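You operate a simulated robot arm through the tools that you are given. There is no shell and no other tool. Be economical: measure what you need, move in short steps, check, and stop when the job is done.

The job below is to be done with a simulated two-armed robot. You get a single attempt, and the scene is never put back.

## Task
Take the white towel from the worktop before the drying rack and hang it over the handle of the oven kit drawer.

It is judged by the outcome, as a careful person would: the job done as asked, and still so three seconds after it is handed in. It fails if anything else is knocked over, pushed out of place, dropped, spilled or broken. Flat cloth is picked up by pressing the open fingertips on it (5 to 10 N) and closing them slowly along it; thin cloth reads only 2 to 8 mm in the jaws.

## Robot
Two 7-joint arms with two-finger parallel grippers on one trunk, on a base that drives. Base frame: it is fixed to the floor where the robot stands at the start and does not move with it; the origin is under the middle of the robot, x ahead of it, y to its left, z up; the surface under the hand at the start is at about z = 850. Readings come in mm, degrees, newtons and seconds.
The left shoulder is at the start at [20, 113, 1147], the right one opposite. With the tool pointing down near the work surface each hand reaches from about 240 to 620 mm from the robot's upright axis, wherever it stands, measured 20 degrees to its own side. Payload 1.57 kg a hand.
Tool frame (each hand has its own): the origin (TCP) lies between the finger pads and is the grasp point; the fingertips stand 30 mm ahead of it; z points along the fingers, y is the line along which they close. Largest opening 80 mm; finger width 17, thickness 12; the body of the gripper, 40 by 82 mm, starts 80 mm behind the TCP.
Orientation is that of the tool frame in the base frame, as a unit quaternion [x, y, z, w]. With the fingers straight down and closing along the base's y, the tool's x points along the base's -x, its y along +y and its z along -z.

## Interface
- The arms move only by the tool apply_moves. It takes "left_rows", "right_rows" or both (then of equal length, played together; a hand with none holds still); each is a list of rows, each an object of numbers (a shift or turn left out is 0, a gripper value left out holds the last): "x", "y", "z": the shift along the tool's x, y, z in units of 250 mm (1.0 is 250 mm); "wx", "wy", "wz": the turn, a rotation vector about the tool's x, y, z in units of 60 degrees (1.0 is 60 degrees); "hand": the finger opening in mm, from 0 to 80. In form: [{"x": .., "y": .., "z": .., "wx": .., "wy": .., "wz": .., "hand": ..}, ...]. A call has 1 to 20 rows; each row is the pose to reach, as a shift and turn from the pose commanded when the call began, along the tool's axes at that moment. A call with a number of a shift or a turn outside -1 to 1 is refused whole. Each row takes 0.2 s and may step no farther than 50 mm and 8.6 degrees from the row before; otherwise, or with a gripper value out of range, the whole call is refused. A pose out of reach is approached as far as the arm can. The call stops where the force on the tool passes 40 N (or 10 N more than at its start, if that is more) or the arm is blocked; 0.2 s more then pass. The fingers move at their own pace (about 45 mm/s each) and stop on an object; they squeeze with about 37 N. The grip force told is the motor's: it shows also when the fingers shut on nothing. Time passes only in rows, and 0.2 s behind the last, so rows that repeat a pose let the fingers close. It gives the time, the measured TCP pose, the force on the tool (base axes), the opening and the grip force at its end, in the units of the frame above (readings bear some noise), with the torque about the TCP (base axes, N m) and any sound that the robot's microphone picked up, and new pictures: "pictures" is both (left out), scene, wrist or none (wrist: the cameras of the hands that moved).
- Cameras (640 x 400 px; columns grow to the right, rows downward): "scene" is now at [98.2, 0.4, 1269.9]; the picture's right is [0.00, -1.00, 0.00], its down [-0.60, -0.00, -0.80] and it looks along [0.80, 0.00, -0.60] (base axes); focal length 263 px, centre (320, 200). "left" rides on the left gripper at [72, 7, -122] in its tool frame; the picture's right is [-0.09, 1.00, 0.00], its down [-0.84, -0.08, -0.54] and it looks along [-0.54, -0.05, 0.84] (tool axes); focal length 238 px, centre (320, 200). "right" rides on the right gripper at [72, -7, -122] in its tool frame; the picture's right is [0.09, 1.00, 0.00], its down [-0.84, 0.08, -0.54] and it looks along [-0.54, 0.05, 0.84] (tool axes); focal length 238 px, centre (320, 200). There is no depth. A picture from a camera that has moved, and an enlarged one, comes with that camera's place and axes in the base frame and with its lens.
- move_column(by): slides the trunk up (or, below 0, down) by that many mm; the arms and the scene camera ride with it, the base frame stays. It gives what a move gives, with no picture.
- drive_base(legs): drives the robot by 1 to 6 legs, each [ahead, left, turn to the left] in mm, mm and degrees, along the robot's own axes; the way and the turn of a leg run together, so that a leg with both is an arc; at most 1500 mm and 180 degrees a leg. The arms and the cameras ride along, it lands a little off, and it stops where it bumps. It gives what a move gives, and a new picture of the scene camera.
- pan_tilt(pan, tilt): turns the head with the scene camera to pan (to the left, within 80 degrees either way) and tilt (down, from -29 to 69), counted from straight ahead of the robot. It gives what a move gives, and a new picture of the scene camera.
- inspect(camera, box): a new picture of the part [left, top, right, bottom] of that camera's present view, enlarged. The clock stands still meanwhile.
- finish_job(): hands the job in; it is judged then, once.

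Go step by step. Nothing tells you exact positions but the pictures and the camera data: compare them with the known pose of the tool, close in by small moves and look again before you grip or let go. The budget is 120 turns and 260 pictures, counting those below and the enlarged ones. Unless the task says otherwise, let go and move clear before handing in, and close with one line.

The tools are called after "Emit:" as a command line: name --argument value ..., lists and objects as JSON in quotes. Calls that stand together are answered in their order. apply_moves: Moves the arms, as the interface text tells. Its arguments: {"type":"object","properties":{"left_rows":{"type":"array"},"right_rows":{"type":"array"},"pictures":{"type":"string","enum":["both","scene","wrist","none"]}},"required":[]} The other tools are called the same way: move_column (by) slides the trunk up or down; drive_base (legs) drives the base; pan_tilt (pan, tilt) turns the head that bears the scene camera; inspect (camera, box) takes an enlarged picture of a part of a camera's view; finish_job () hands the job in.

At the start:

```text
t: 0.0
left_position: [506.5, 192.4, 1083.9]
left_orientation: [0.0, 1.0, 0.0, 0.0]
left_wrist_force: [0.1, -1.0, -0.2]
left_wrist_torque: [0.01, -0.02, -0.04]
left_gripper_width: 80.0
left_grasp_force: 0.0
right_position: [473.7, -193.4, 1090.6]
right_orientation: [0.0, 1.0, 0.001, 0.0]
right_wrist_force: [0.2, 0.4, -0.2]
right_wrist_torque: [-0.01, 0.02, -0.05]
right_gripper_width: 80.0
right_grasp_force: 0.1
trunk travel left (down, up): [-200.0, 370.0]
robot x, y, heading: [2.0, -0.8, 0.0]
head pan, tilt: [0.1, 36.6]
```

scene: 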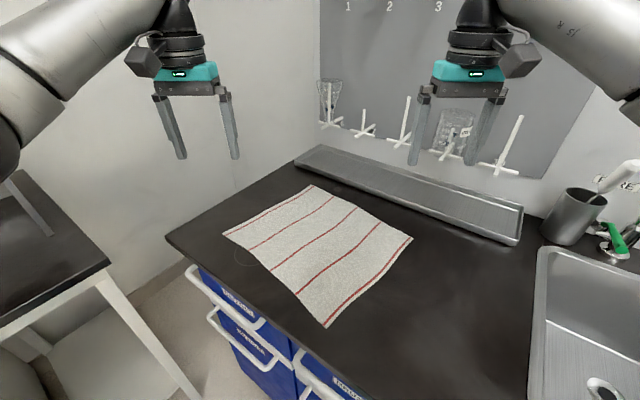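
right: 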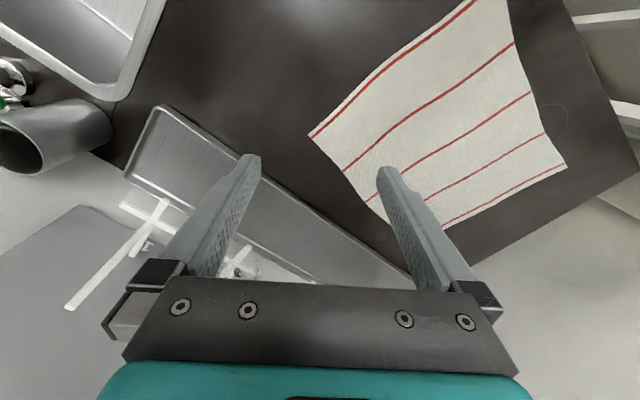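
left: 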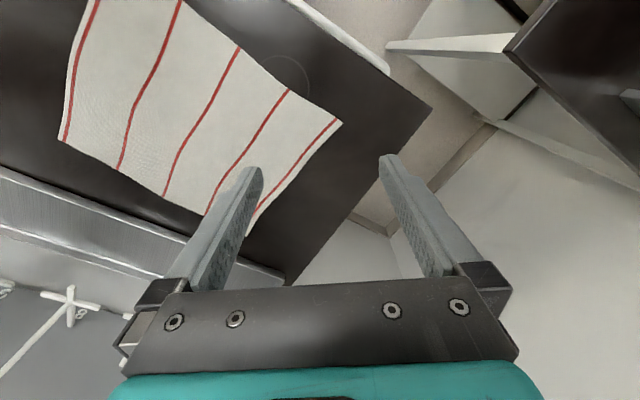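

I see the towel flat on the dark worktop, with blue drawers with white handles below its front-left edge. I'll read the drawer labels first.

Emit:
inspect --camera "scene" --box '[170, 240, 410, 400]'

Emit:
pan_tilt --pan 0 --tilt 65

```text
2.50 times, centred on (290, 320) of scene
camera zoom: at [98.2, 0.4, 1269.9], right [0.0, -1.0, 0.0], down [-0.6, 0.0, -0.8], along [0.8, 0.0, -0.6], focal length 657 px, centre (395, -100)
```

zoom: 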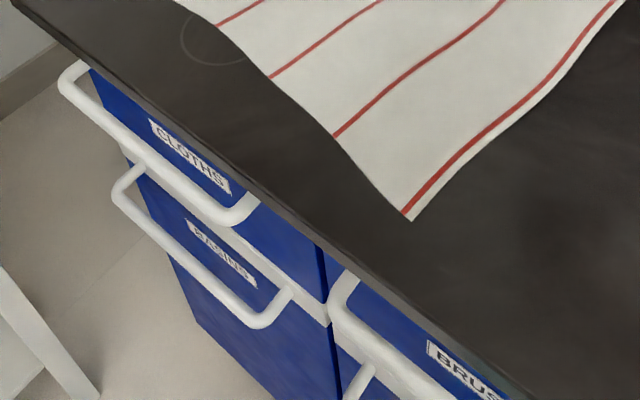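

```text
t: 0.9
left_position: [506.5, 194.3, 1083.3]
left_orientation: [0.001, 1.0, 0.0, 0.0]
left_wrist_force: [0.1, -0.5, -0.2]
left_wrist_torque: [0.02, 0.01, 0.0]
left_gripper_width: 80.2
left_grasp_force: 0.2
right_position: [472.4, -193.3, 1090.9]
right_orientation: [0.0, 1.0, 0.0, 0.0]
right_wrist_force: [-0.9, 0.7, 0.5]
right_wrist_torque: [0.01, 0.02, 0.01]
right_gripper_width: 79.8
right_grasp_force: 0.1
trunk travel left (down, up): [-200.0, 370.0]
robot x, y, heading: [-1.4, 5.0, 0.0]
head pan, tilt: [0.0, 65.0]
camera scene: at [71.8, 0.2, 1232.6], right [0.0, -1.0, 0.0], down [-0.91, 0.0, -0.42], along [0.42, 0.0, -0.91], focal length 263 px, centre (320, 200)
```

scene: 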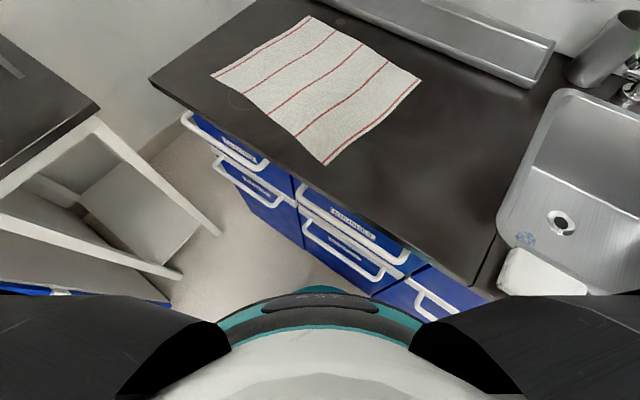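

Emit:
inspect --camera "scene" --box '[290, 170, 418, 290]'

Emit:
inspect --camera "scene" --box '[170, 100, 310, 220]'

Emit:
inspect --camera "scene" --box '[380, 250, 500, 330]'

```text
3.33 times, centred on (354, 230) of scene
camera zoom: at [71.8, 0.2, 1232.6], right [0.0, -1.0, 0.0], down [-0.91, 0.0, -0.42], along [0.42, 0.0, -0.91], focal length 876 px, centre (207, 100)
```

zoom: 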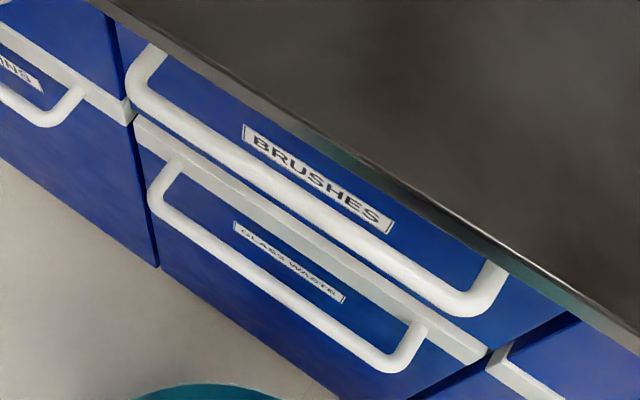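

```text
3.33 times, centred on (240, 160) of scene
camera zoom: at [71.8, 0.2, 1232.6], right [0.0, -1.0, 0.0], down [-0.91, 0.0, -0.42], along [0.42, 0.0, -0.91], focal length 876 px, centre (587, 333)
```

zoom: 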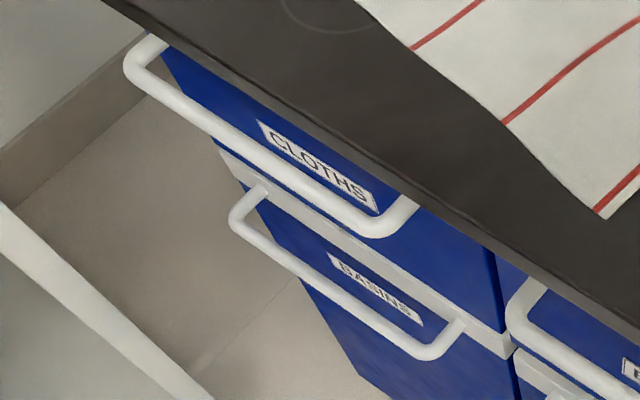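

```text
5.00 times, centred on (440, 290) of scene
camera zoom: at [71.8, 0.2, 1232.6], right [0.0, -1.0, 0.0], down [-0.91, 0.0, -0.42], along [0.42, 0.0, -0.91], focal length 1314 px, centre (-280, -250)
```

zoom: 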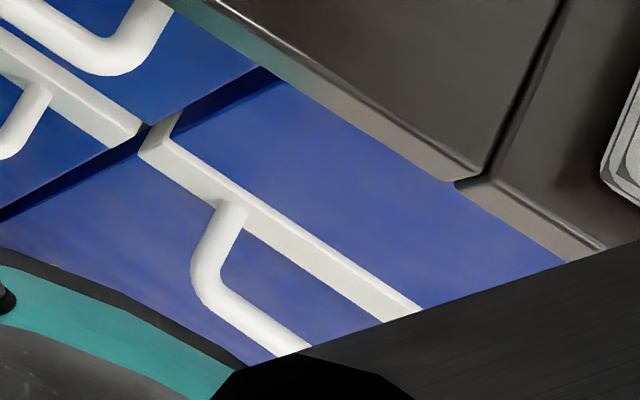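

None of the labels so far reads "oven kit". I'll look around to both sides.

Emit:
pan_tilt --pan -70 --tilt 40

Emit:
pan_tilt --pan 70 --tilt 40

```text
t: 2.3
left_position: [505.5, 192.9, 1084.0]
left_orientation: [0.001, 1.0, 0.0, 0.0]
left_wrist_force: [-0.3, 1.0, 0.4]
left_wrist_torque: [0.01, -0.01, 0.0]
left_gripper_width: 80.1
left_grasp_force: 0.1
right_position: [473.0, -192.4, 1091.2]
right_orientation: [0.0, 1.0, 0.001, 0.0]
right_wrist_force: [0.7, -0.2, 0.2]
right_wrist_torque: [0.01, -0.01, -0.01]
right_gripper_width: 80.1
right_grasp_force: 0.1
trunk travel left (down, up): [-200.0, 370.0]
robot x, y, heading: [-3.7, -0.3, -0.1]
head pan, tilt: [-70.0, 40.0]
camera scene: at [40.2, -79.7, 1264.8], right [-0.94, -0.34, 0.0], down [-0.22, 0.6, -0.77], along [0.26, -0.72, -0.64], focal length 263 px, centre (320, 200)
```

scene: 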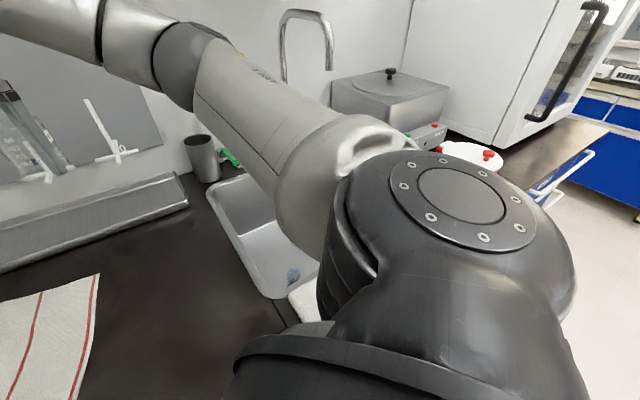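

```text
t: 4.6
left_position: [506.4, 193.7, 1082.9]
left_orientation: [-0.001, 1.0, 0.0, -0.001]
left_wrist_force: [1.1, 0.0, 0.0]
left_wrist_torque: [-0.02, -0.01, 0.0]
left_gripper_width: 79.9
left_grasp_force: 0.1
right_position: [473.6, -193.4, 1090.4]
right_orientation: [0.0, 1.0, -0.001, 0.0]
right_wrist_force: [0.1, 0.2, -0.1]
right_wrist_torque: [0.02, 0.0, 0.04]
right_gripper_width: 79.9
right_grasp_force: 0.0
trunk travel left (down, up): [-200.0, 370.0]
robot x, y, heading: [-0.9, 0.4, 0.0]
head pan, tilt: [70.0, 40.0]
camera scene: at [40.2, 80.1, 1264.8], right [0.94, -0.34, 0.0], down [-0.22, -0.6, -0.77], along [0.26, 0.72, -0.64], focal length 263 px, centre (320, 200)
```

scene: 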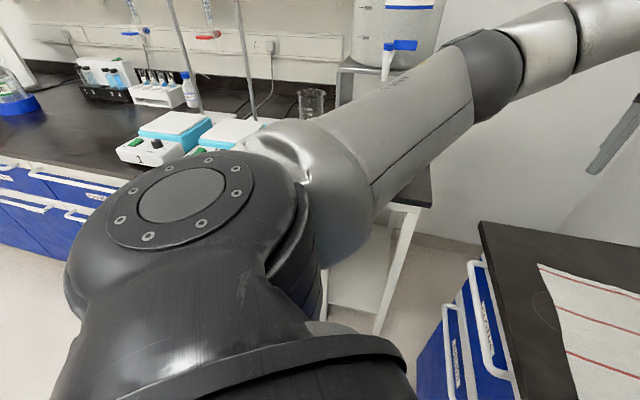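

There is an oven to the right, with a drawer handle near it. I'll zoom on that and on the left bench.

Emit:
inspect --camera "scene" --box '[0, 140, 140, 260]'

Emit:
pan_tilt --pan -80 --tilt 30

Emit:
inspect --camera "scene" --box '[400, 100, 640, 250]'

```text
3.33 times, centred on (70, 200) of scene
camera zoom: at [40.2, 80.1, 1264.8], right [0.94, -0.34, 0.0], down [-0.22, -0.6, -0.77], along [0.26, 0.72, -0.64], focal length 876 px, centre (1153, 200)
```

zoom: 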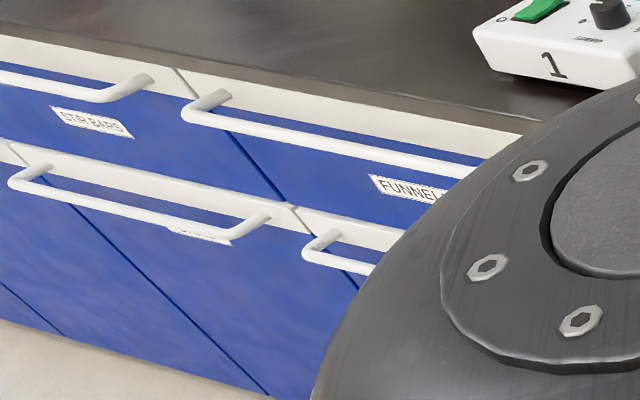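

```text
t: 6.9
left_position: [506.1, 193.1, 1084.0]
left_orientation: [0.0, 1.0, 0.0, 0.0]
left_wrist_force: [0.4, 0.9, 0.2]
left_wrist_torque: [0.02, 0.02, 0.0]
left_gripper_width: 80.2
left_grasp_force: 0.0
right_position: [472.5, -191.2, 1089.8]
right_orientation: [0.0, 1.0, 0.0, 0.0]
right_wrist_force: [-0.1, -0.8, -0.2]
right_wrist_torque: [0.02, -0.01, -0.01]
right_gripper_width: 79.8
right_grasp_force: 0.0
trunk travel left (down, up): [-200.0, 370.0]
robot x, y, heading: [-4.7, 1.0, -0.1]
head pan, tilt: [-80.0, 30.0]
camera scene: at [26.9, -88.9, 1280.2], right [-0.98, -0.17, 0.0], down [-0.09, 0.49, -0.87], along [0.15, -0.85, -0.5], focal length 263 px, centre (320, 200)
```

scene: 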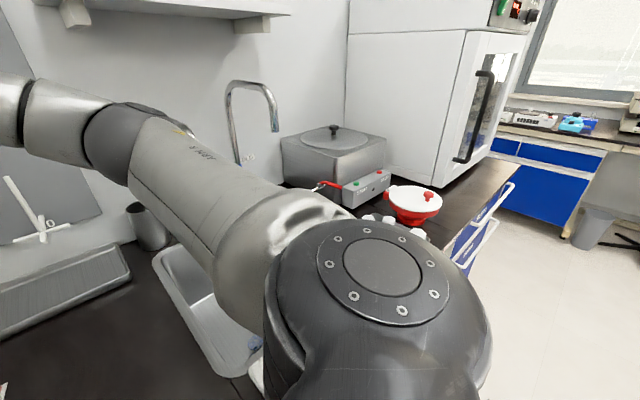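

```text
2.67 times, centred on (520, 175) of scene
camera zoom: at [26.9, -88.9, 1280.2], right [-0.98, -0.17, 0.0], down [-0.09, 0.49, -0.87], along [0.15, -0.85, -0.5], focal length 701 px, centre (-213, 267)
```

zoom: 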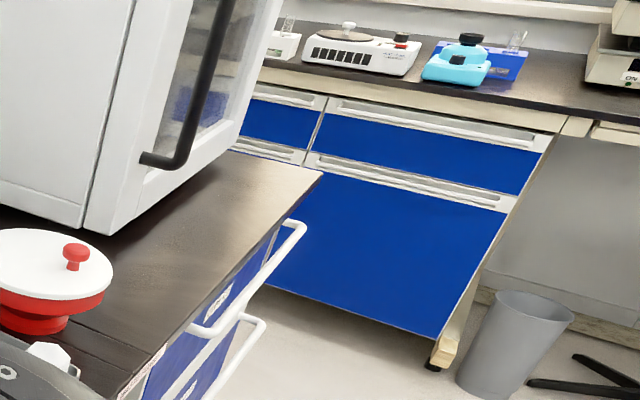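

The drawer under the oven is the likely target; I'll confirm its label when I'm nearer. The towel's near-right hem midpoint is at about (415, -110), so I'll bring the right hand above it with the closing line along that hem.

Emit:
pan_tilt --pan 0 --tilt 45

Emit:
apply_moves --right_rows '[{"x": 0.03, "y": 0.06, "z": 0.08, "wz": -0.11, "hand": 80}, {"x": 0.06, "y": 0.12, "z": 0.16, "wz": -0.22}, {"x": 0.09, "y": 0.18, "z": 0.24, "wz": -0.33}, {"x": 0.12, "y": 0.24, "z": 0.32, "wz": -0.44}, {"x": 0.15, "y": 0.3, "z": 0.4, "wz": -0.55}, {"x": 0.18, "y": 0.34, "z": 0.48, "wz": -0.66}, {"x": 0.192, "y": 0.372, "z": 0.56, "wz": -0.767}, {"x": 0.192, "y": 0.372, "z": 0.56, "wz": -0.767}]'

```text
t: 8.4
left_position: [506.1, 192.5, 1083.7]
left_orientation: [-0.001, 1.0, 0.0, 0.0]
left_wrist_force: [0.7, 0.0, -0.9]
left_wrist_torque: [-0.02, -0.03, 0.01]
left_gripper_width: 80.2
left_grasp_force: 0.0
right_position: [473.5, -192.4, 1090.4]
right_orientation: [0.0, 1.0, -0.001, 0.0]
right_wrist_force: [0.3, -0.2, 0.4]
right_wrist_torque: [-0.03, 0.0, 0.01]
right_gripper_width: 79.8
right_grasp_force: 0.0
trunk travel left (down, up): [-200.0, 370.0]
robot x, y, heading: [-1.8, -1.5, -0.0]
head pan, tilt: [0.0, 45.0]
camera scene: at [92.4, 0.1, 1257.6], right [0.0, -1.0, 0.0], down [-0.71, 0.0, -0.71], along [0.71, 0.0, -0.71], focal length 263 px, centre (320, 200)
```

scene: 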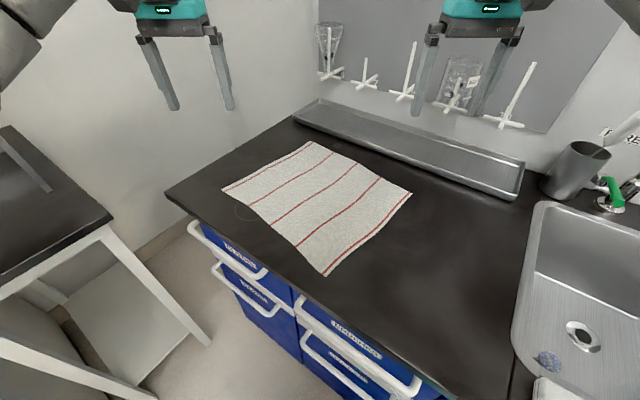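

```text
t: 10.2
left_position: [506.3, 193.4, 1085.2]
left_orientation: [0.0, 1.0, 0.0, 0.0]
left_wrist_force: [0.0, 0.4, -0.1]
left_wrist_torque: [0.04, 0.0, 0.0]
left_gripper_width: 80.2
left_grasp_force: 0.0
right_position: [423.8, -99.0, 949.6]
right_orientation: [-0.391, 0.92, -0.001, -0.001]
right_wrist_force: [-0.2, 0.7, -0.1]
right_wrist_torque: [0.0, -0.05, 0.0]
right_gripper_width: 80.0
right_grasp_force: 0.1
trunk travel left (down, up): [-200.0, 370.0]
robot x, y, heading: [-0.7, 0.3, -0.2]
head pan, tilt: [0.0, 45.0]
camera scene: at [92.4, 0.2, 1257.6], right [0.0, -1.0, 0.0], down [-0.71, 0.0, -0.71], along [0.71, 0.0, -0.71], focal length 263 px, centre (320, 200)
camera right: at [380.2, -155.2, 1071.5], right [-0.78, 0.62, 0.0], down [0.52, 0.66, 0.54], along [0.34, 0.42, -0.84], focal length 238 px, centre (320, 200)
```

scene: 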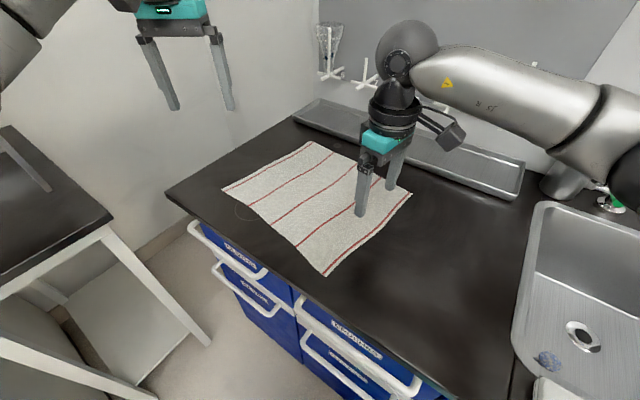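
right: 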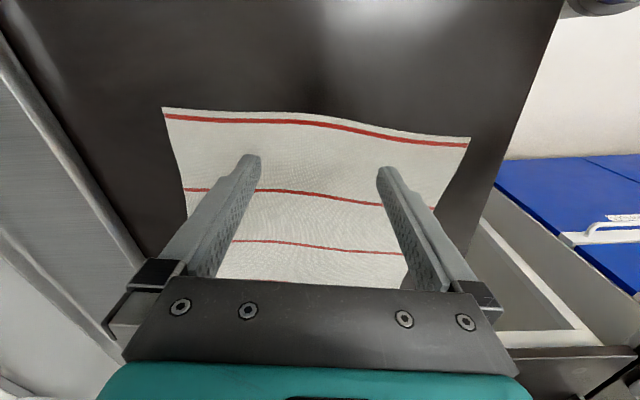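

My estimates agree: the hem midpoint is about (416, -111), and the hand straddles it from just inside. I'll descend near to contact.

Emit:
apply_moves --right_rows '[{"z": 0.1}, {"z": 0.18}, {"z": 0.24}, {"z": 0.26}, {"z": 0.268}, {"z": 0.272}, {"z": 0.276}]' --pictures "wrist"

```text
t: 11.8
left_position: [506.2, 193.0, 1084.6]
left_orientation: [0.0, 1.0, 0.001, 0.0]
left_wrist_force: [0.1, -0.5, -0.4]
left_wrist_torque: [0.02, 0.02, -0.02]
left_gripper_width: 80.2
left_grasp_force: 0.1
right_position: [426.2, -99.7, 880.8]
right_orientation: [-0.39, 0.921, 0.0, 0.0]
right_wrist_force: [0.4, -0.7, -0.5]
right_wrist_torque: [0.01, -0.03, 0.01]
right_gripper_width: 79.7
right_grasp_force: 0.1
trunk travel left (down, up): [-200.0, 370.0]
robot x, y, heading: [-0.1, -0.3, 0.1]
head pan, tilt: [0.0, 45.0]
camera right: at [381.3, -155.0, 1003.3], right [-0.78, 0.63, 0.0], down [0.53, 0.66, 0.54], along [0.34, 0.42, -0.84], focal length 238 px, centre (320, 200)
```

right: 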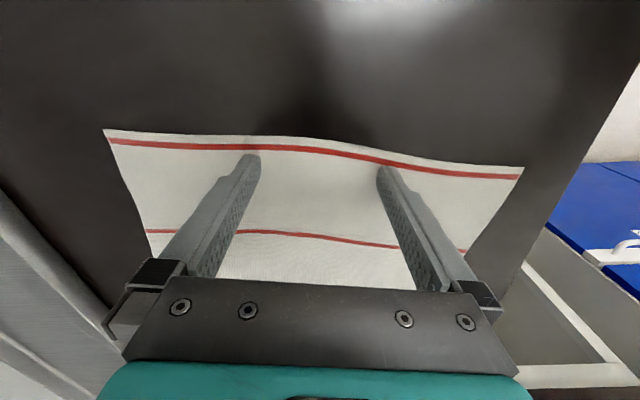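

The fingertips are over the hem stripe with no contact yet, so I'll go on down in tiny steps.

Emit:
apply_moves --right_rows '[{"z": 0.004}, {"z": 0.008}, {"z": 0.008}]' --pictures "none"

```text
t: 12.7
left_position: [506.8, 193.9, 1084.4]
left_orientation: [0.0, 1.0, 0.001, 0.0]
left_wrist_force: [0.2, -0.3, -0.2]
left_wrist_torque: [0.03, 0.0, -0.04]
left_gripper_width: 79.9
left_grasp_force: 0.0
right_position: [424.8, -99.1, 880.5]
right_orientation: [-0.391, 0.921, 0.0, 0.0]
right_wrist_force: [0.6, 1.4, 8.3]
right_wrist_torque: [0.16, 0.19, 0.03]
right_gripper_width: 80.0
right_grasp_force: 0.1
trunk travel left (down, up): [-200.0, 370.0]
robot x, y, heading: [-1.9, -1.8, 0.0]
head pan, tilt: [0.0, 45.0]
```

Contact is at 8 N, which is right. I'll close slowly along the cloth.

Emit:
apply_moves --right_rows '[{"hand": 76}, {"hand": 72}, {"hand": 68}, {"hand": 64}, {"hand": 60}, {"hand": 56}, {"hand": 52}, {"hand": 48}, {"hand": 44}, {"hand": 40}, {"hand": 36}, {"hand": 32}, {"hand": 28}, {"hand": 24}, {"hand": 20}, {"hand": 15}, {"hand": 10}, {"hand": 5}, {"hand": 0}, {"hand": 0}]'

```text
t: 16.9
left_position: [505.6, 193.4, 1084.1]
left_orientation: [0.0, 1.0, 0.0, 0.001]
left_wrist_force: [-0.2, -0.3, 0.0]
left_wrist_torque: [0.01, 0.0, -0.01]
left_gripper_width: 80.1
left_grasp_force: 0.0
right_position: [424.3, -99.1, 881.1]
right_orientation: [-0.391, 0.921, 0.001, 0.002]
right_wrist_force: [-1.8, 2.0, 21.7]
right_wrist_torque: [-0.02, 0.15, 0.01]
right_gripper_width: 2.6
right_grasp_force: 23.9
trunk travel left (down, up): [-200.0, 370.0]
robot x, y, heading: [-0.8, 0.3, -0.1]
head pan, tilt: [0.0, 45.0]
camera scene: at [90.9, 0.7, 1257.7], right [0.0, -1.0, 0.0], down [-0.71, 0.0, -0.71], along [0.71, 0.0, -0.71], focal length 263 px, centre (320, 200)
camera right: at [380.0, -154.9, 1002.6], right [-0.78, 0.63, 0.0], down [0.52, 0.66, 0.54], along [0.34, 0.42, -0.84], focal length 238 px, centre (320, 200)
```

scene: 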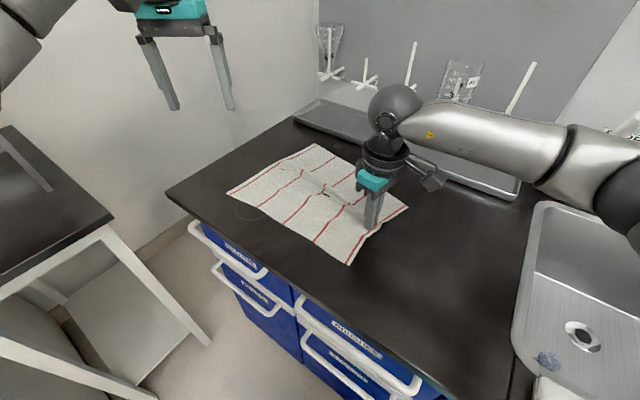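
right: 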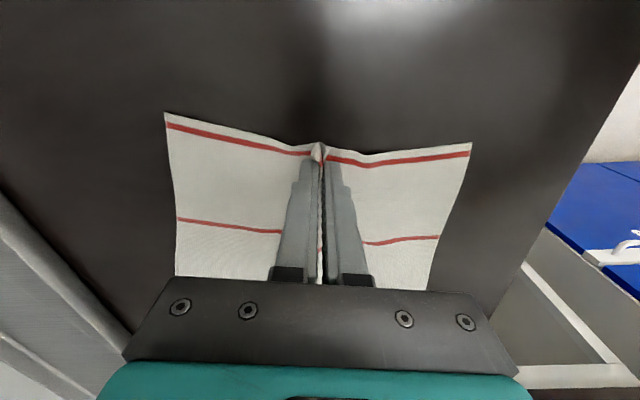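

The jaws read 2.6 mm with a fold pinched at the hem. Now I'll lift.

Emit:
apply_moves --right_rows '[{"z": -0.05}, {"z": -0.12}, {"z": -0.2}, {"z": -0.3}, {"z": -0.4}, {"z": -0.5}, {"z": -0.6}, {"z": -0.7}, {"z": -0.7}]'

Emit:
move_column --by 220

Emit:
pan_tilt --pan 0 --tilt 45

```text
t: 18.9
left_position: [506.6, 192.6, 1083.1]
left_orientation: [0.0, 1.0, 0.0, 0.0]
left_wrist_force: [-0.8, -0.6, 0.1]
left_wrist_torque: [0.01, 0.01, 0.01]
left_gripper_width: 79.9
left_grasp_force: 0.1
right_position: [425.5, -97.9, 1053.7]
right_orientation: [-0.391, 0.92, 0.0, 0.0]
right_wrist_force: [1.0, -0.2, -0.8]
right_wrist_torque: [-0.03, 0.0, 0.01]
right_gripper_width: 2.4
right_grasp_force: 24.0
trunk travel left (down, up): [-200.0, 370.0]
robot x, y, heading: [-1.4, -3.2, -0.2]
head pan, tilt: [0.0, 45.0]
camera scene: at [92.4, 0.2, 1257.5], right [0.0, -1.0, 0.0], down [-0.71, 0.0, -0.71], along [0.71, 0.0, -0.71], focal length 263 px, centre (320, 200)
camera right: at [380.8, -154.4, 1176.6], right [-0.78, 0.63, 0.0], down [0.53, 0.66, 0.54], along [0.34, 0.42, -0.84], focal length 238 px, centre (320, 200)
```

scene: 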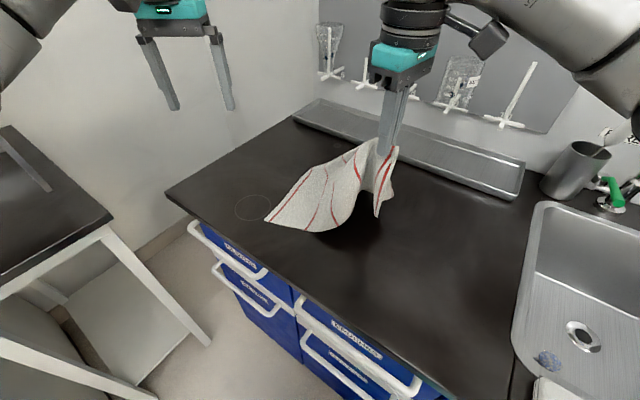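
right: 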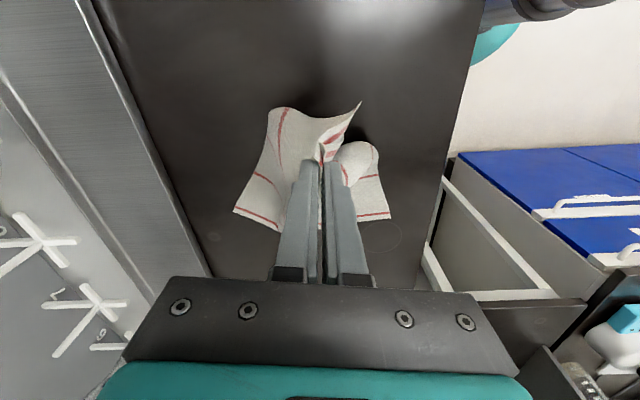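

```text
t: 21.2
left_position: [506.4, 192.4, 1303.6]
left_orientation: [0.0, 1.0, 0.0, 0.0]
left_wrist_force: [-0.1, 0.1, 0.0]
left_wrist_torque: [0.01, 0.0, 0.03]
left_gripper_width: 80.2
left_grasp_force: 0.0
right_position: [424.5, -98.8, 1274.3]
right_orientation: [-0.39, 0.921, 0.0, -0.001]
right_wrist_force: [0.2, 0.4, -0.2]
right_wrist_torque: [-0.02, 0.0, -0.02]
right_gripper_width: 2.5
right_grasp_force: 23.9
trunk travel left (down, up): [-420.0, 150.0]
robot x, y, heading: [-0.5, -2.0, 0.4]
head pan, tilt: [0.0, 45.0]
```

```text
t: 21.8
left_position: [507.0, 192.8, 1302.4]
left_orientation: [0.0, 1.0, 0.0, 0.0]
left_wrist_force: [-0.2, -0.6, 0.6]
left_wrist_torque: [-0.02, 0.02, 0.0]
left_gripper_width: 80.0
left_grasp_force: 0.2
right_position: [424.5, -98.4, 1274.5]
right_orientation: [-0.391, 0.92, 0.0, 0.0]
right_wrist_force: [-0.1, -0.2, -0.1]
right_wrist_torque: [0.0, 0.0, -0.01]
right_gripper_width: 2.4
right_grasp_force: 23.5
trunk travel left (down, up): [-420.0, 150.0]
robot x, y, heading: [0.9, -0.8, 0.0]
head pan, tilt: [0.0, 45.0]
camera scene: at [92.4, 0.2, 1477.6], right [0.0, -1.0, 0.0], down [-0.71, 0.0, -0.71], along [0.71, 0.0, -0.71], focal length 263 px, centre (320, 200)
```

scene: 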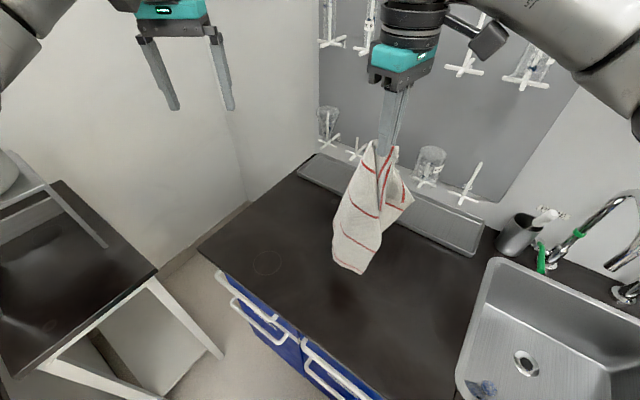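

The towel hangs clean from the right hand. I'll back away from the bench and turn right to face it square (heading about -37°).

Emit:
drive_base --legs '[[-350, 0, 0], [0, 0, -37]]'

Emit:
pan_tilt --pan -50 --tilt 35

```text
t: 25.8
left_position: [161.4, -152.6, 1303.5]
left_orientation: [0.321, 0.947, 0.0, -0.001]
left_wrist_force: [-0.3, -0.7, -0.4]
left_wrist_torque: [0.0, -0.01, 0.01]
left_gripper_width: 80.0
left_grasp_force: 0.0
right_position: [-80.2, -335.9, 1274.0]
right_orientation: [-0.076, 0.997, 0.0, 0.0]
right_wrist_force: [0.0, 0.1, 1.2]
right_wrist_torque: [0.01, -0.02, 0.07]
right_gripper_width: 2.6
right_grasp_force: 23.7
trunk travel left (down, up): [-420.0, 150.0]
robot x, y, heading: [-356.2, 0.1, -37.5]
head pan, tilt: [0.0, 45.0]
camera scene: at [-284.6, -54.3, 1477.6], right [-0.61, -0.79, 0.0], down [-0.56, 0.43, -0.71], along [0.56, -0.43, -0.71], focal length 263 px, centre (320, 200)
```

scene: 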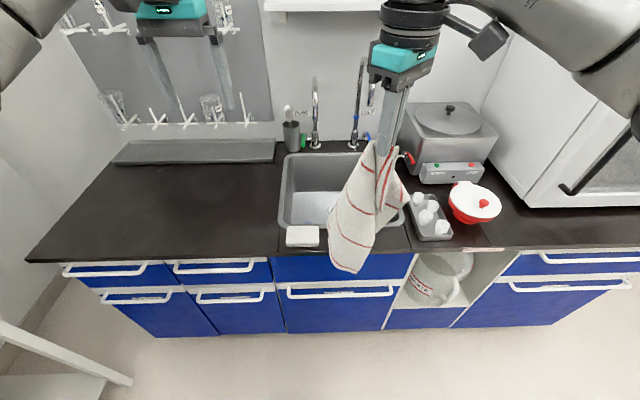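

```text
t: 27.0
left_position: [161.2, -153.2, 1304.0]
left_orientation: [0.321, 0.947, 0.0, 0.001]
left_wrist_force: [0.4, 0.0, 0.1]
left_wrist_torque: [0.02, 0.01, 0.0]
left_gripper_width: 79.9
left_grasp_force: 0.0
right_position: [-80.7, -334.1, 1274.5]
right_orientation: [-0.075, 0.997, 0.0, 0.0]
right_wrist_force: [0.6, 0.2, 0.0]
right_wrist_torque: [0.01, 0.02, 0.02]
right_gripper_width: 2.6
right_grasp_force: 23.6
trunk travel left (down, up): [-420.0, 150.0]
robot x, y, heading: [-361.9, 2.1, -37.4]
head pan, tilt: [-50.0, 35.0]
camera scene: at [-345.0, -92.6, 1492.4], right [-1.0, -0.05, 0.0], down [-0.03, 0.57, -0.82], along [0.04, -0.82, -0.57], focal length 263 px, centre (320, 200)
```

scene: 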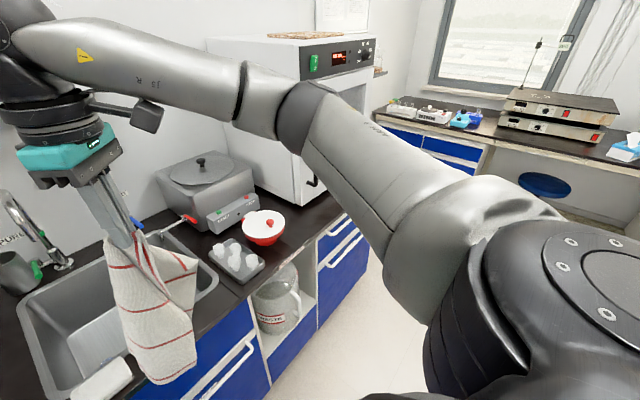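

The bench is now square on; the unit below the oven has two drawers. I'll drive right to face it and read its labels.

Emit:
pan_tilt --pan 0 --tilt 45

Emit:
drive_base --legs '[[-80, 0, 0], [0, -750, 0]]'

Emit:
inspect --camera "scene" --box '[300, 200, 620, 400]'

```text
t: 28.2
left_position: [162.0, -152.4, 1302.9]
left_orientation: [0.32, 0.947, 0.0, 0.0]
left_wrist_force: [-0.7, -0.4, -0.8]
left_wrist_torque: [0.0, -0.03, -0.01]
left_gripper_width: 80.0
left_grasp_force: 0.1
right_position: [-80.1, -336.4, 1275.0]
right_orientation: [-0.076, 0.997, -0.001, 0.0]
right_wrist_force: [1.1, -0.2, -0.7]
right_wrist_torque: [0.04, 0.01, 0.05]
right_gripper_width: 2.6
right_grasp_force: 23.3
trunk travel left (down, up): [-420.0, 150.0]
robot x, y, heading: [-359.1, 2.1, -37.7]
head pan, tilt: [0.0, 45.0]
camera scene: at [-284.5, -54.1, 1477.6], right [-0.61, -0.79, 0.0], down [-0.56, 0.43, -0.71], along [0.56, -0.43, -0.71], focal length 263 px, centre (320, 200)
```

scene: 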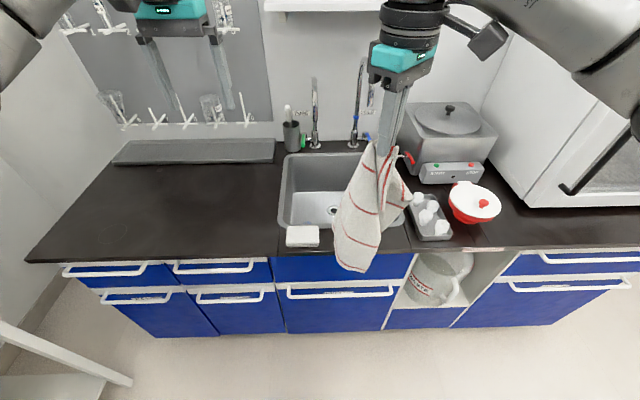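

```text
t: 32.9
left_position: [-351.9, -696.8, 1305.2]
left_orientation: [0.314, 0.95, 0.0, 0.0]
left_wrist_force: [0.3, -0.5, -0.5]
left_wrist_torque: [-0.01, 0.01, 0.03]
left_gripper_width: 79.9
left_grasp_force: 0.1
right_position: [-590.4, -883.2, 1275.5]
right_orientation: [-0.081, 0.997, 0.0, 0.0]
right_wrist_force: [1.2, 0.2, 0.1]
right_wrist_torque: [0.01, -0.02, 0.03]
right_gripper_width: 2.5
right_grasp_force: 23.9
trunk travel left (down, up): [-420.0, 150.0]
robot x, y, heading: [-872.6, -548.7, -36.7]
head pan, tilt: [0.0, 45.0]
camera scene: at [-798.9, -604.2, 1477.6], right [-0.6, -0.8, 0.0], down [-0.57, 0.42, -0.71], along [0.57, -0.42, -0.71], focal length 263 px, centre (320, 200)
```

scene: 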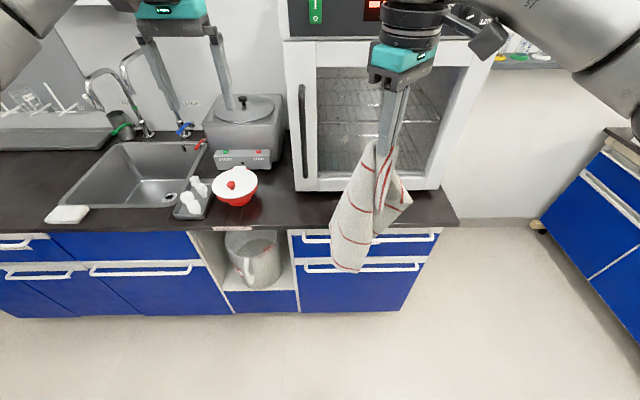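

```text
2.00 times, centred on (460, 300) of scene
camera zoom: at [-798.9, -604.2, 1477.6], right [-0.6, -0.8, 0.0], down [-0.57, 0.42, -0.71], along [0.57, -0.42, -0.71], focal length 526 px, centre (40, 0)
```

zoom: 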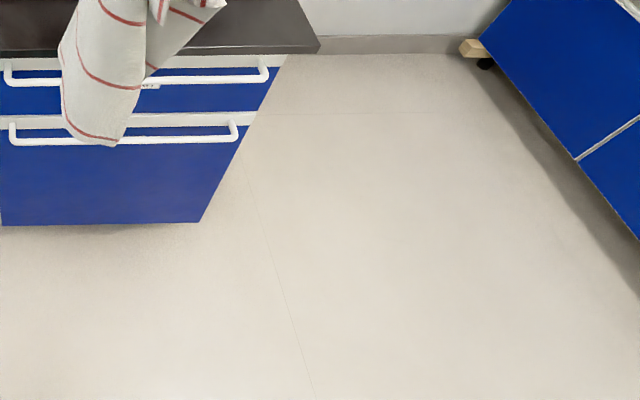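

A top and a lower drawer sit below the oven, but the towel hides the top label. I'll turn the hand back to its square orientation and shift it right so I can read them.

Emit:
apply_moves --right_rows '[{"x": 0.05, "y": -0.05, "wz": 0.11}, {"x": 0.1, "y": -0.1, "wz": 0.22}, {"x": 0.15, "y": -0.15, "wz": 0.33}, {"x": 0.2, "y": -0.2, "wz": 0.44}, {"x": 0.25, "y": -0.25, "wz": 0.55}, {"x": 0.3, "y": -0.3, "wz": 0.66}, {"x": 0.345, "y": -0.33, "wz": 0.767}, {"x": 0.345, "y": -0.33, "wz": 0.767}, {"x": 0.345, "y": -0.33, "wz": 0.767}]'

Emit:
inspect --camera "scene" --box '[280, 200, 440, 300]'

```text
t: 34.9
left_position: [-352.5, -696.5, 1303.4]
left_orientation: [0.313, 0.95, 0.001, 0.0]
left_wrist_force: [-1.0, -0.1, 0.6]
left_wrist_torque: [0.01, 0.01, 0.01]
left_gripper_width: 79.8
left_grasp_force: 0.1
right_position: [-662.1, -978.4, 1275.7]
right_orientation: [0.314, 0.949, 0.001, 0.001]
right_wrist_force: [0.0, 0.0, -0.3]
right_wrist_torque: [0.0, 0.05, 0.03]
right_gripper_width: 2.6
right_grasp_force: 24.0
trunk travel left (down, up): [-420.0, 150.0]
robot x, y, heading: [-875.0, -549.9, -36.9]
head pan, tilt: [0.0, 45.0]
camera scene: at [-798.8, -604.0, 1477.6], right [-0.6, -0.8, 0.0], down [-0.57, 0.42, -0.71], along [0.57, -0.42, -0.71], focal length 263 px, centre (320, 200)
camera right: at [-722.9, -940.3, 1397.4], right [0.52, 0.85, 0.0], down [0.72, -0.44, 0.54], along [0.46, -0.28, -0.84], focal length 238 px, centre (320, 200)
```

scene: 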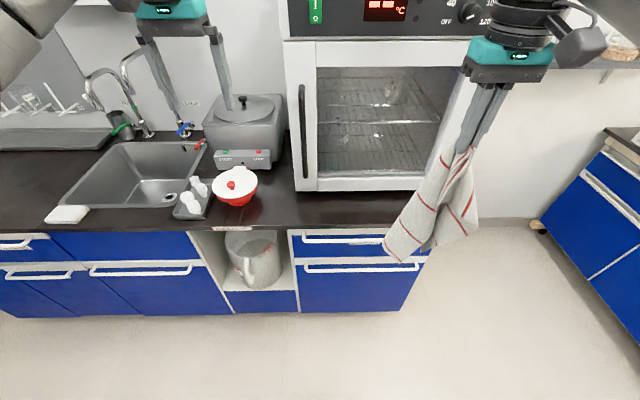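
right: 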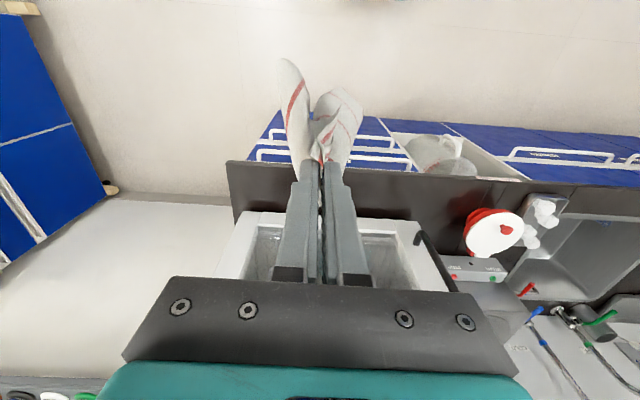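

```text
4.00 times, centred on (360, 250) of scene
camera zoom: at [-798.8, -604.0, 1477.6], right [-0.6, -0.8, 0.0], down [-0.57, 0.42, -0.71], along [0.57, -0.42, -0.71], focal length 1051 px, centre (160, 0)
```

zoom: 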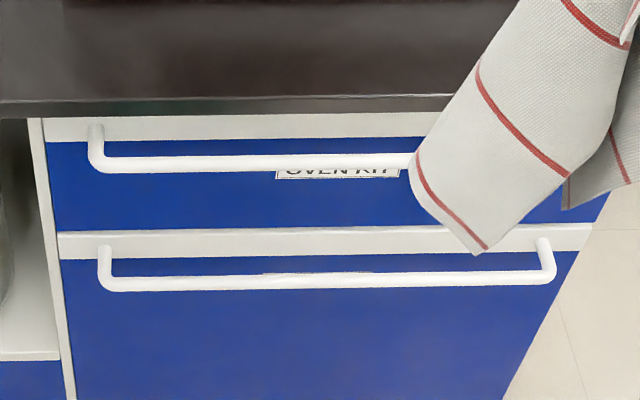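

The top drawer is "OVEN KIT". Now I need the exact height and protrusion of its bar, so I'll zoom both cameras.

Emit:
inspect --camera "right" --box '[220, 80, 440, 217]'

Emit:
inspect --camera "left" --box '[0, 0, 640, 400]'

```text
2.91 times, centred on (330, 148) of right
camera zoom: at [-722.9, -940.3, 1397.4], right [0.52, 0.85, 0.0], down [0.72, -0.44, 0.54], along [0.46, -0.28, -0.84], focal length 693 px, centre (291, 350)
```

zoom: 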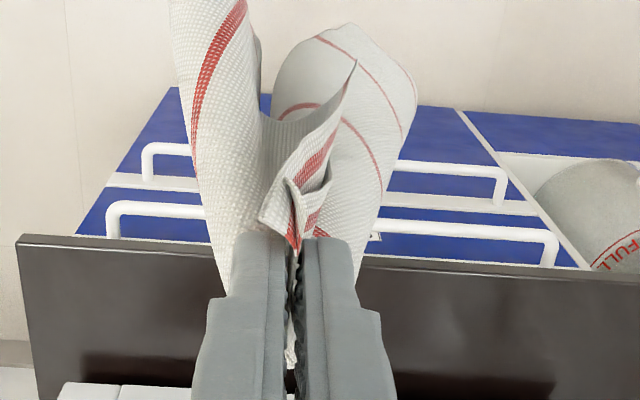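

```text
1.00 times, centred on (320, 200) of left (not enlarged: the box is as wide or as high as the picture)
camera zoom: at [-406.4, -648.1, 1426.0], right [0.67, 0.74, 0.0], down [0.63, -0.56, 0.54], along [0.4, -0.36, -0.84], focal length 238 px, centre (320, 200)
```

zoom: 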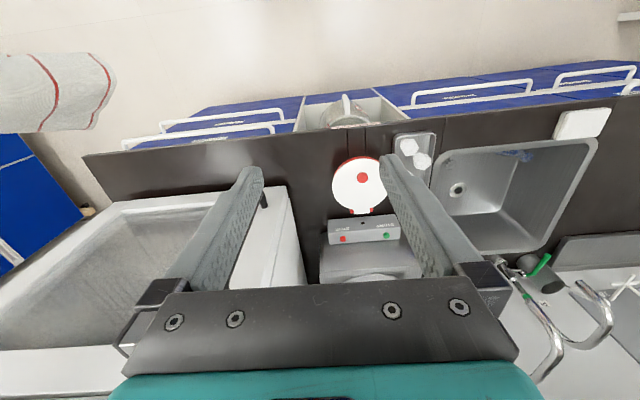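

From two views I put the bar at about 587 mm ahead, z ≈ 804, only some 20 mm outside the worktop edge. I'll lower the trunk and take a close look at the gap with the left wrist camera.

Emit:
move_column --by -220

Emit:
apply_moves --left_rows '[{"y": -0.1, "z": 0.15}, {"y": -0.2, "z": 0.3}, {"y": -0.3, "z": 0.45}, {"y": -0.4, "z": 0.6}, {"y": -0.4, "z": 0.6}]'

```text
t: 37.3
left_position: [-351.9, -696.4, 1083.9]
left_orientation: [0.314, 0.949, 0.0, 0.0]
left_wrist_force: [-0.3, 0.4, 0.7]
left_wrist_torque: [-0.02, -0.02, 0.0]
left_gripper_width: 80.0
left_grasp_force: 0.2
right_position: [-661.9, -977.3, 1055.9]
right_orientation: [0.315, 0.949, 0.0, 0.0]
right_wrist_force: [-0.5, 0.4, 0.1]
right_wrist_torque: [-0.02, -0.01, 0.02]
right_gripper_width: 2.2
right_grasp_force: 24.1
trunk travel left (down, up): [-200.0, 370.0]
robot x, y, heading: [-873.0, -552.4, -36.8]
head pan, tilt: [0.0, 45.0]
```

```text
t: 38.5
left_position: [-413.2, -778.3, 931.6]
left_orientation: [0.314, 0.949, 0.0, 0.0]
left_wrist_force: [-0.1, 0.5, 0.7]
left_wrist_torque: [-0.02, -0.03, -0.01]
left_gripper_width: 80.2
left_grasp_force: 0.0
right_position: [-661.7, -978.3, 1056.3]
right_orientation: [0.315, 0.949, 0.0, 0.001]
right_wrist_force: [0.0, 0.6, -0.3]
right_wrist_torque: [-0.01, 0.02, 0.0]
right_gripper_width: 2.4
right_grasp_force: 23.5
trunk travel left (down, up): [-200.0, 370.0]
robot x, y, heading: [-870.5, -548.6, -36.8]
head pan, tilt: [0.0, 45.0]
camera scene: at [-798.6, -603.9, 1257.6], right [-0.6, -0.8, 0.0], down [-0.57, 0.42, -0.71], along [0.57, -0.42, -0.71], focal length 263 px, centre (320, 200)
camera left: at [-468.4, -728.5, 1054.0], right [0.67, 0.74, 0.0], down [0.63, -0.56, 0.54], along [0.4, -0.36, -0.84], focal length 238 px, centre (320, 200)
```

scene: 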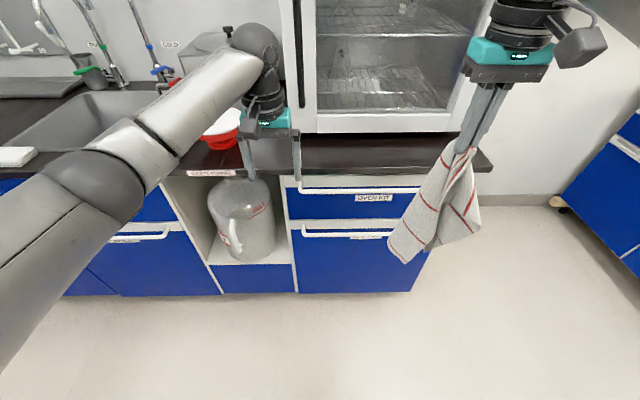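
left: 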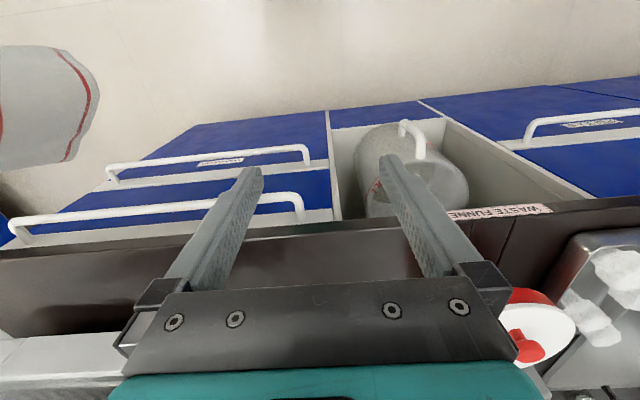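

Emit:
inspect --camera "left" --box '[0, 120, 340, 330]'

Emit:
inspect --camera "scene" --box '[270, 150, 470, 275]'

```text
1.88 times, centred on (170, 225) of left
camera zoom: at [-468.4, -728.5, 1054.0], right [0.67, 0.74, 0.0], down [0.63, -0.56, 0.54], along [0.4, -0.36, -0.84], focal length 449 px, centre (602, 153)
```

zoom: 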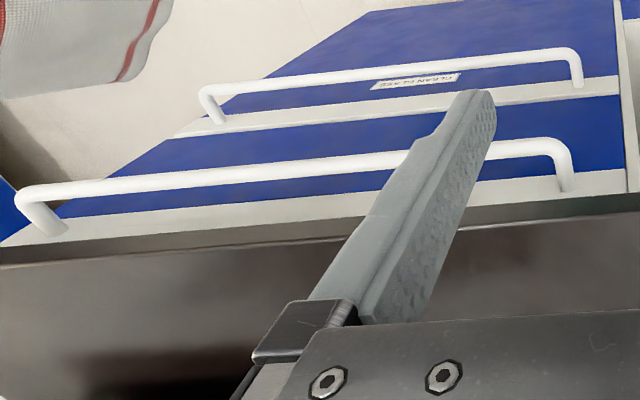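

```text
3.20 times, centred on (370, 212) of scene
camera zoom: at [-798.6, -603.9, 1257.6], right [-0.6, -0.8, 0.0], down [-0.57, 0.42, -0.71], along [0.57, -0.42, -0.71], focal length 841 px, centre (160, 160)
```

zoom: 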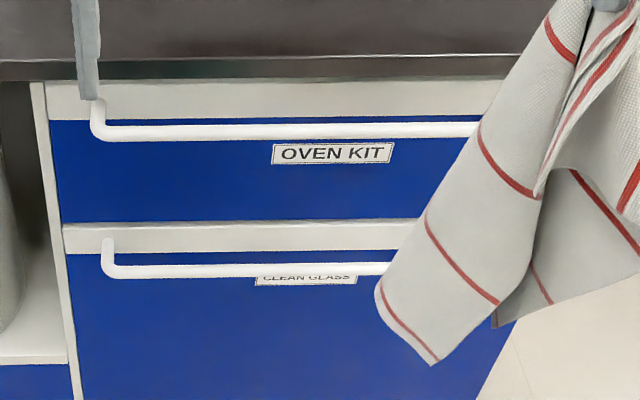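

Bar centre is about n≈227, z≈785 (n = metres toward the bench, in mm), the worktop edge at n≈239 with its underside near z≈831. The tail must go down close along the worktop edge. I'll raise the trunk, tuck the left hand back and drive in so the towel hangs above the gap.

Emit:
move_column --by 220

Emit:
apply_moves --left_rows '[{"x": 0.15, "y": 0.1}, {"x": 0.3, "y": 0.2}, {"x": 0.45, "y": 0.3}, {"x": 0.6, "y": 0.4}, {"x": 0.6, "y": 0.4}]' --pictures "none"

Emit:
drive_base --legs '[[150, 0, 0]]'

Emit:
pan_tilt --pan -20 --tilt 60

```text
t: 40.8
left_position: [-414.3, -778.0, 1152.7]
left_orientation: [0.314, 0.949, 0.0, 0.0]
left_wrist_force: [-0.2, 0.4, 0.8]
left_wrist_torque: [0.0, -0.06, 0.01]
left_gripper_width: 80.2
left_grasp_force: 0.1
right_position: [-662.6, -977.5, 1275.7]
right_orientation: [0.315, 0.949, -0.001, -0.001]
right_wrist_force: [-0.3, 0.1, 0.2]
right_wrist_torque: [-0.01, -0.04, 0.01]
right_gripper_width: 2.7
right_grasp_force: 24.0
trunk travel left (down, up): [-420.0, 150.0]
robot x, y, heading: [-876.3, -552.0, -36.8]
head pan, tilt: [0.0, 45.0]
```

```text
t: 42.0
left_position: [-475.4, -607.6, 1153.6]
left_orientation: [0.313, 0.95, 0.0, -0.001]
left_wrist_force: [0.1, -0.4, -0.4]
left_wrist_torque: [0.02, 0.01, 0.02]
left_gripper_width: 80.0
left_grasp_force: 0.1
right_position: [-661.0, -978.5, 1275.0]
right_orientation: [0.316, 0.949, 0.0, -0.001]
right_wrist_force: [-0.1, 0.2, 0.2]
right_wrist_torque: [0.07, 0.03, 0.06]
right_gripper_width: 2.6
right_grasp_force: 24.0
trunk travel left (down, up): [-420.0, 150.0]
robot x, y, heading: [-876.3, -549.3, -36.7]
head pan, tilt: [0.0, 45.0]
```

```text
t: 43.4
left_position: [-354.9, -695.5, 1151.8]
left_orientation: [0.313, 0.95, 0.001, -0.001]
left_wrist_force: [-0.3, 0.2, -0.6]
left_wrist_torque: [-0.01, 0.04, -0.01]
left_gripper_width: 79.9
left_grasp_force: 0.0
right_position: [-538.4, -1067.5, 1276.1]
right_orientation: [0.313, 0.95, 0.0, 0.0]
right_wrist_force: [0.0, -0.3, -0.5]
right_wrist_torque: [0.04, -0.05, 0.01]
right_gripper_width: 2.7
right_grasp_force: 23.6
trunk travel left (down, up): [-420.0, 150.0]
robot x, y, heading: [-748.8, -638.0, -36.5]
head pan, tilt: [0.0, 45.0]
camera scene: at [-677.5, -693.6, 1477.5], right [-0.6, -0.8, 0.0], down [-0.57, 0.42, -0.71], along [0.57, -0.42, -0.71], focal length 263 px, centre (320, 200)
```

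scene: 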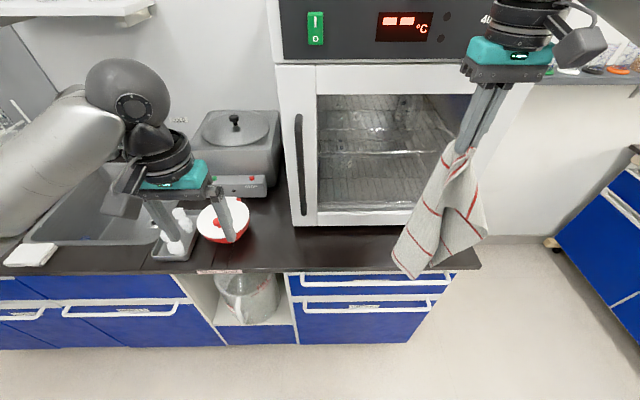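

```text
t: 44.2
left_position: [-354.6, -695.4, 1152.9]
left_orientation: [0.312, 0.95, 0.0, 0.0]
left_wrist_force: [-0.1, 0.1, 0.6]
left_wrist_torque: [0.01, 0.0, 0.01]
left_gripper_width: 79.8
left_grasp_force: 0.0
right_position: [-540.7, -1067.0, 1276.0]
right_orientation: [0.313, 0.95, 0.0, 0.0]
right_wrist_force: [0.2, 0.5, -0.5]
right_wrist_torque: [0.01, 0.0, 0.05]
right_gripper_width: 2.5
right_grasp_force: 23.9
trunk travel left (down, up): [-420.0, 150.0]
robot x, y, heading: [-753.3, -636.8, -36.6]
head pan, tilt: [-20.0, 60.0]
camera scene: at [-706.9, -700.1, 1458.1], right [-0.83, -0.55, 0.0], down [-0.48, 0.72, -0.5], along [0.28, -0.42, -0.87], focal length 263 px, centre (320, 200)
```

scene: 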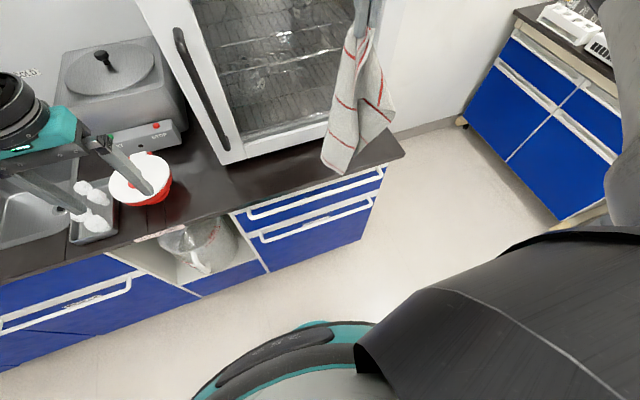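

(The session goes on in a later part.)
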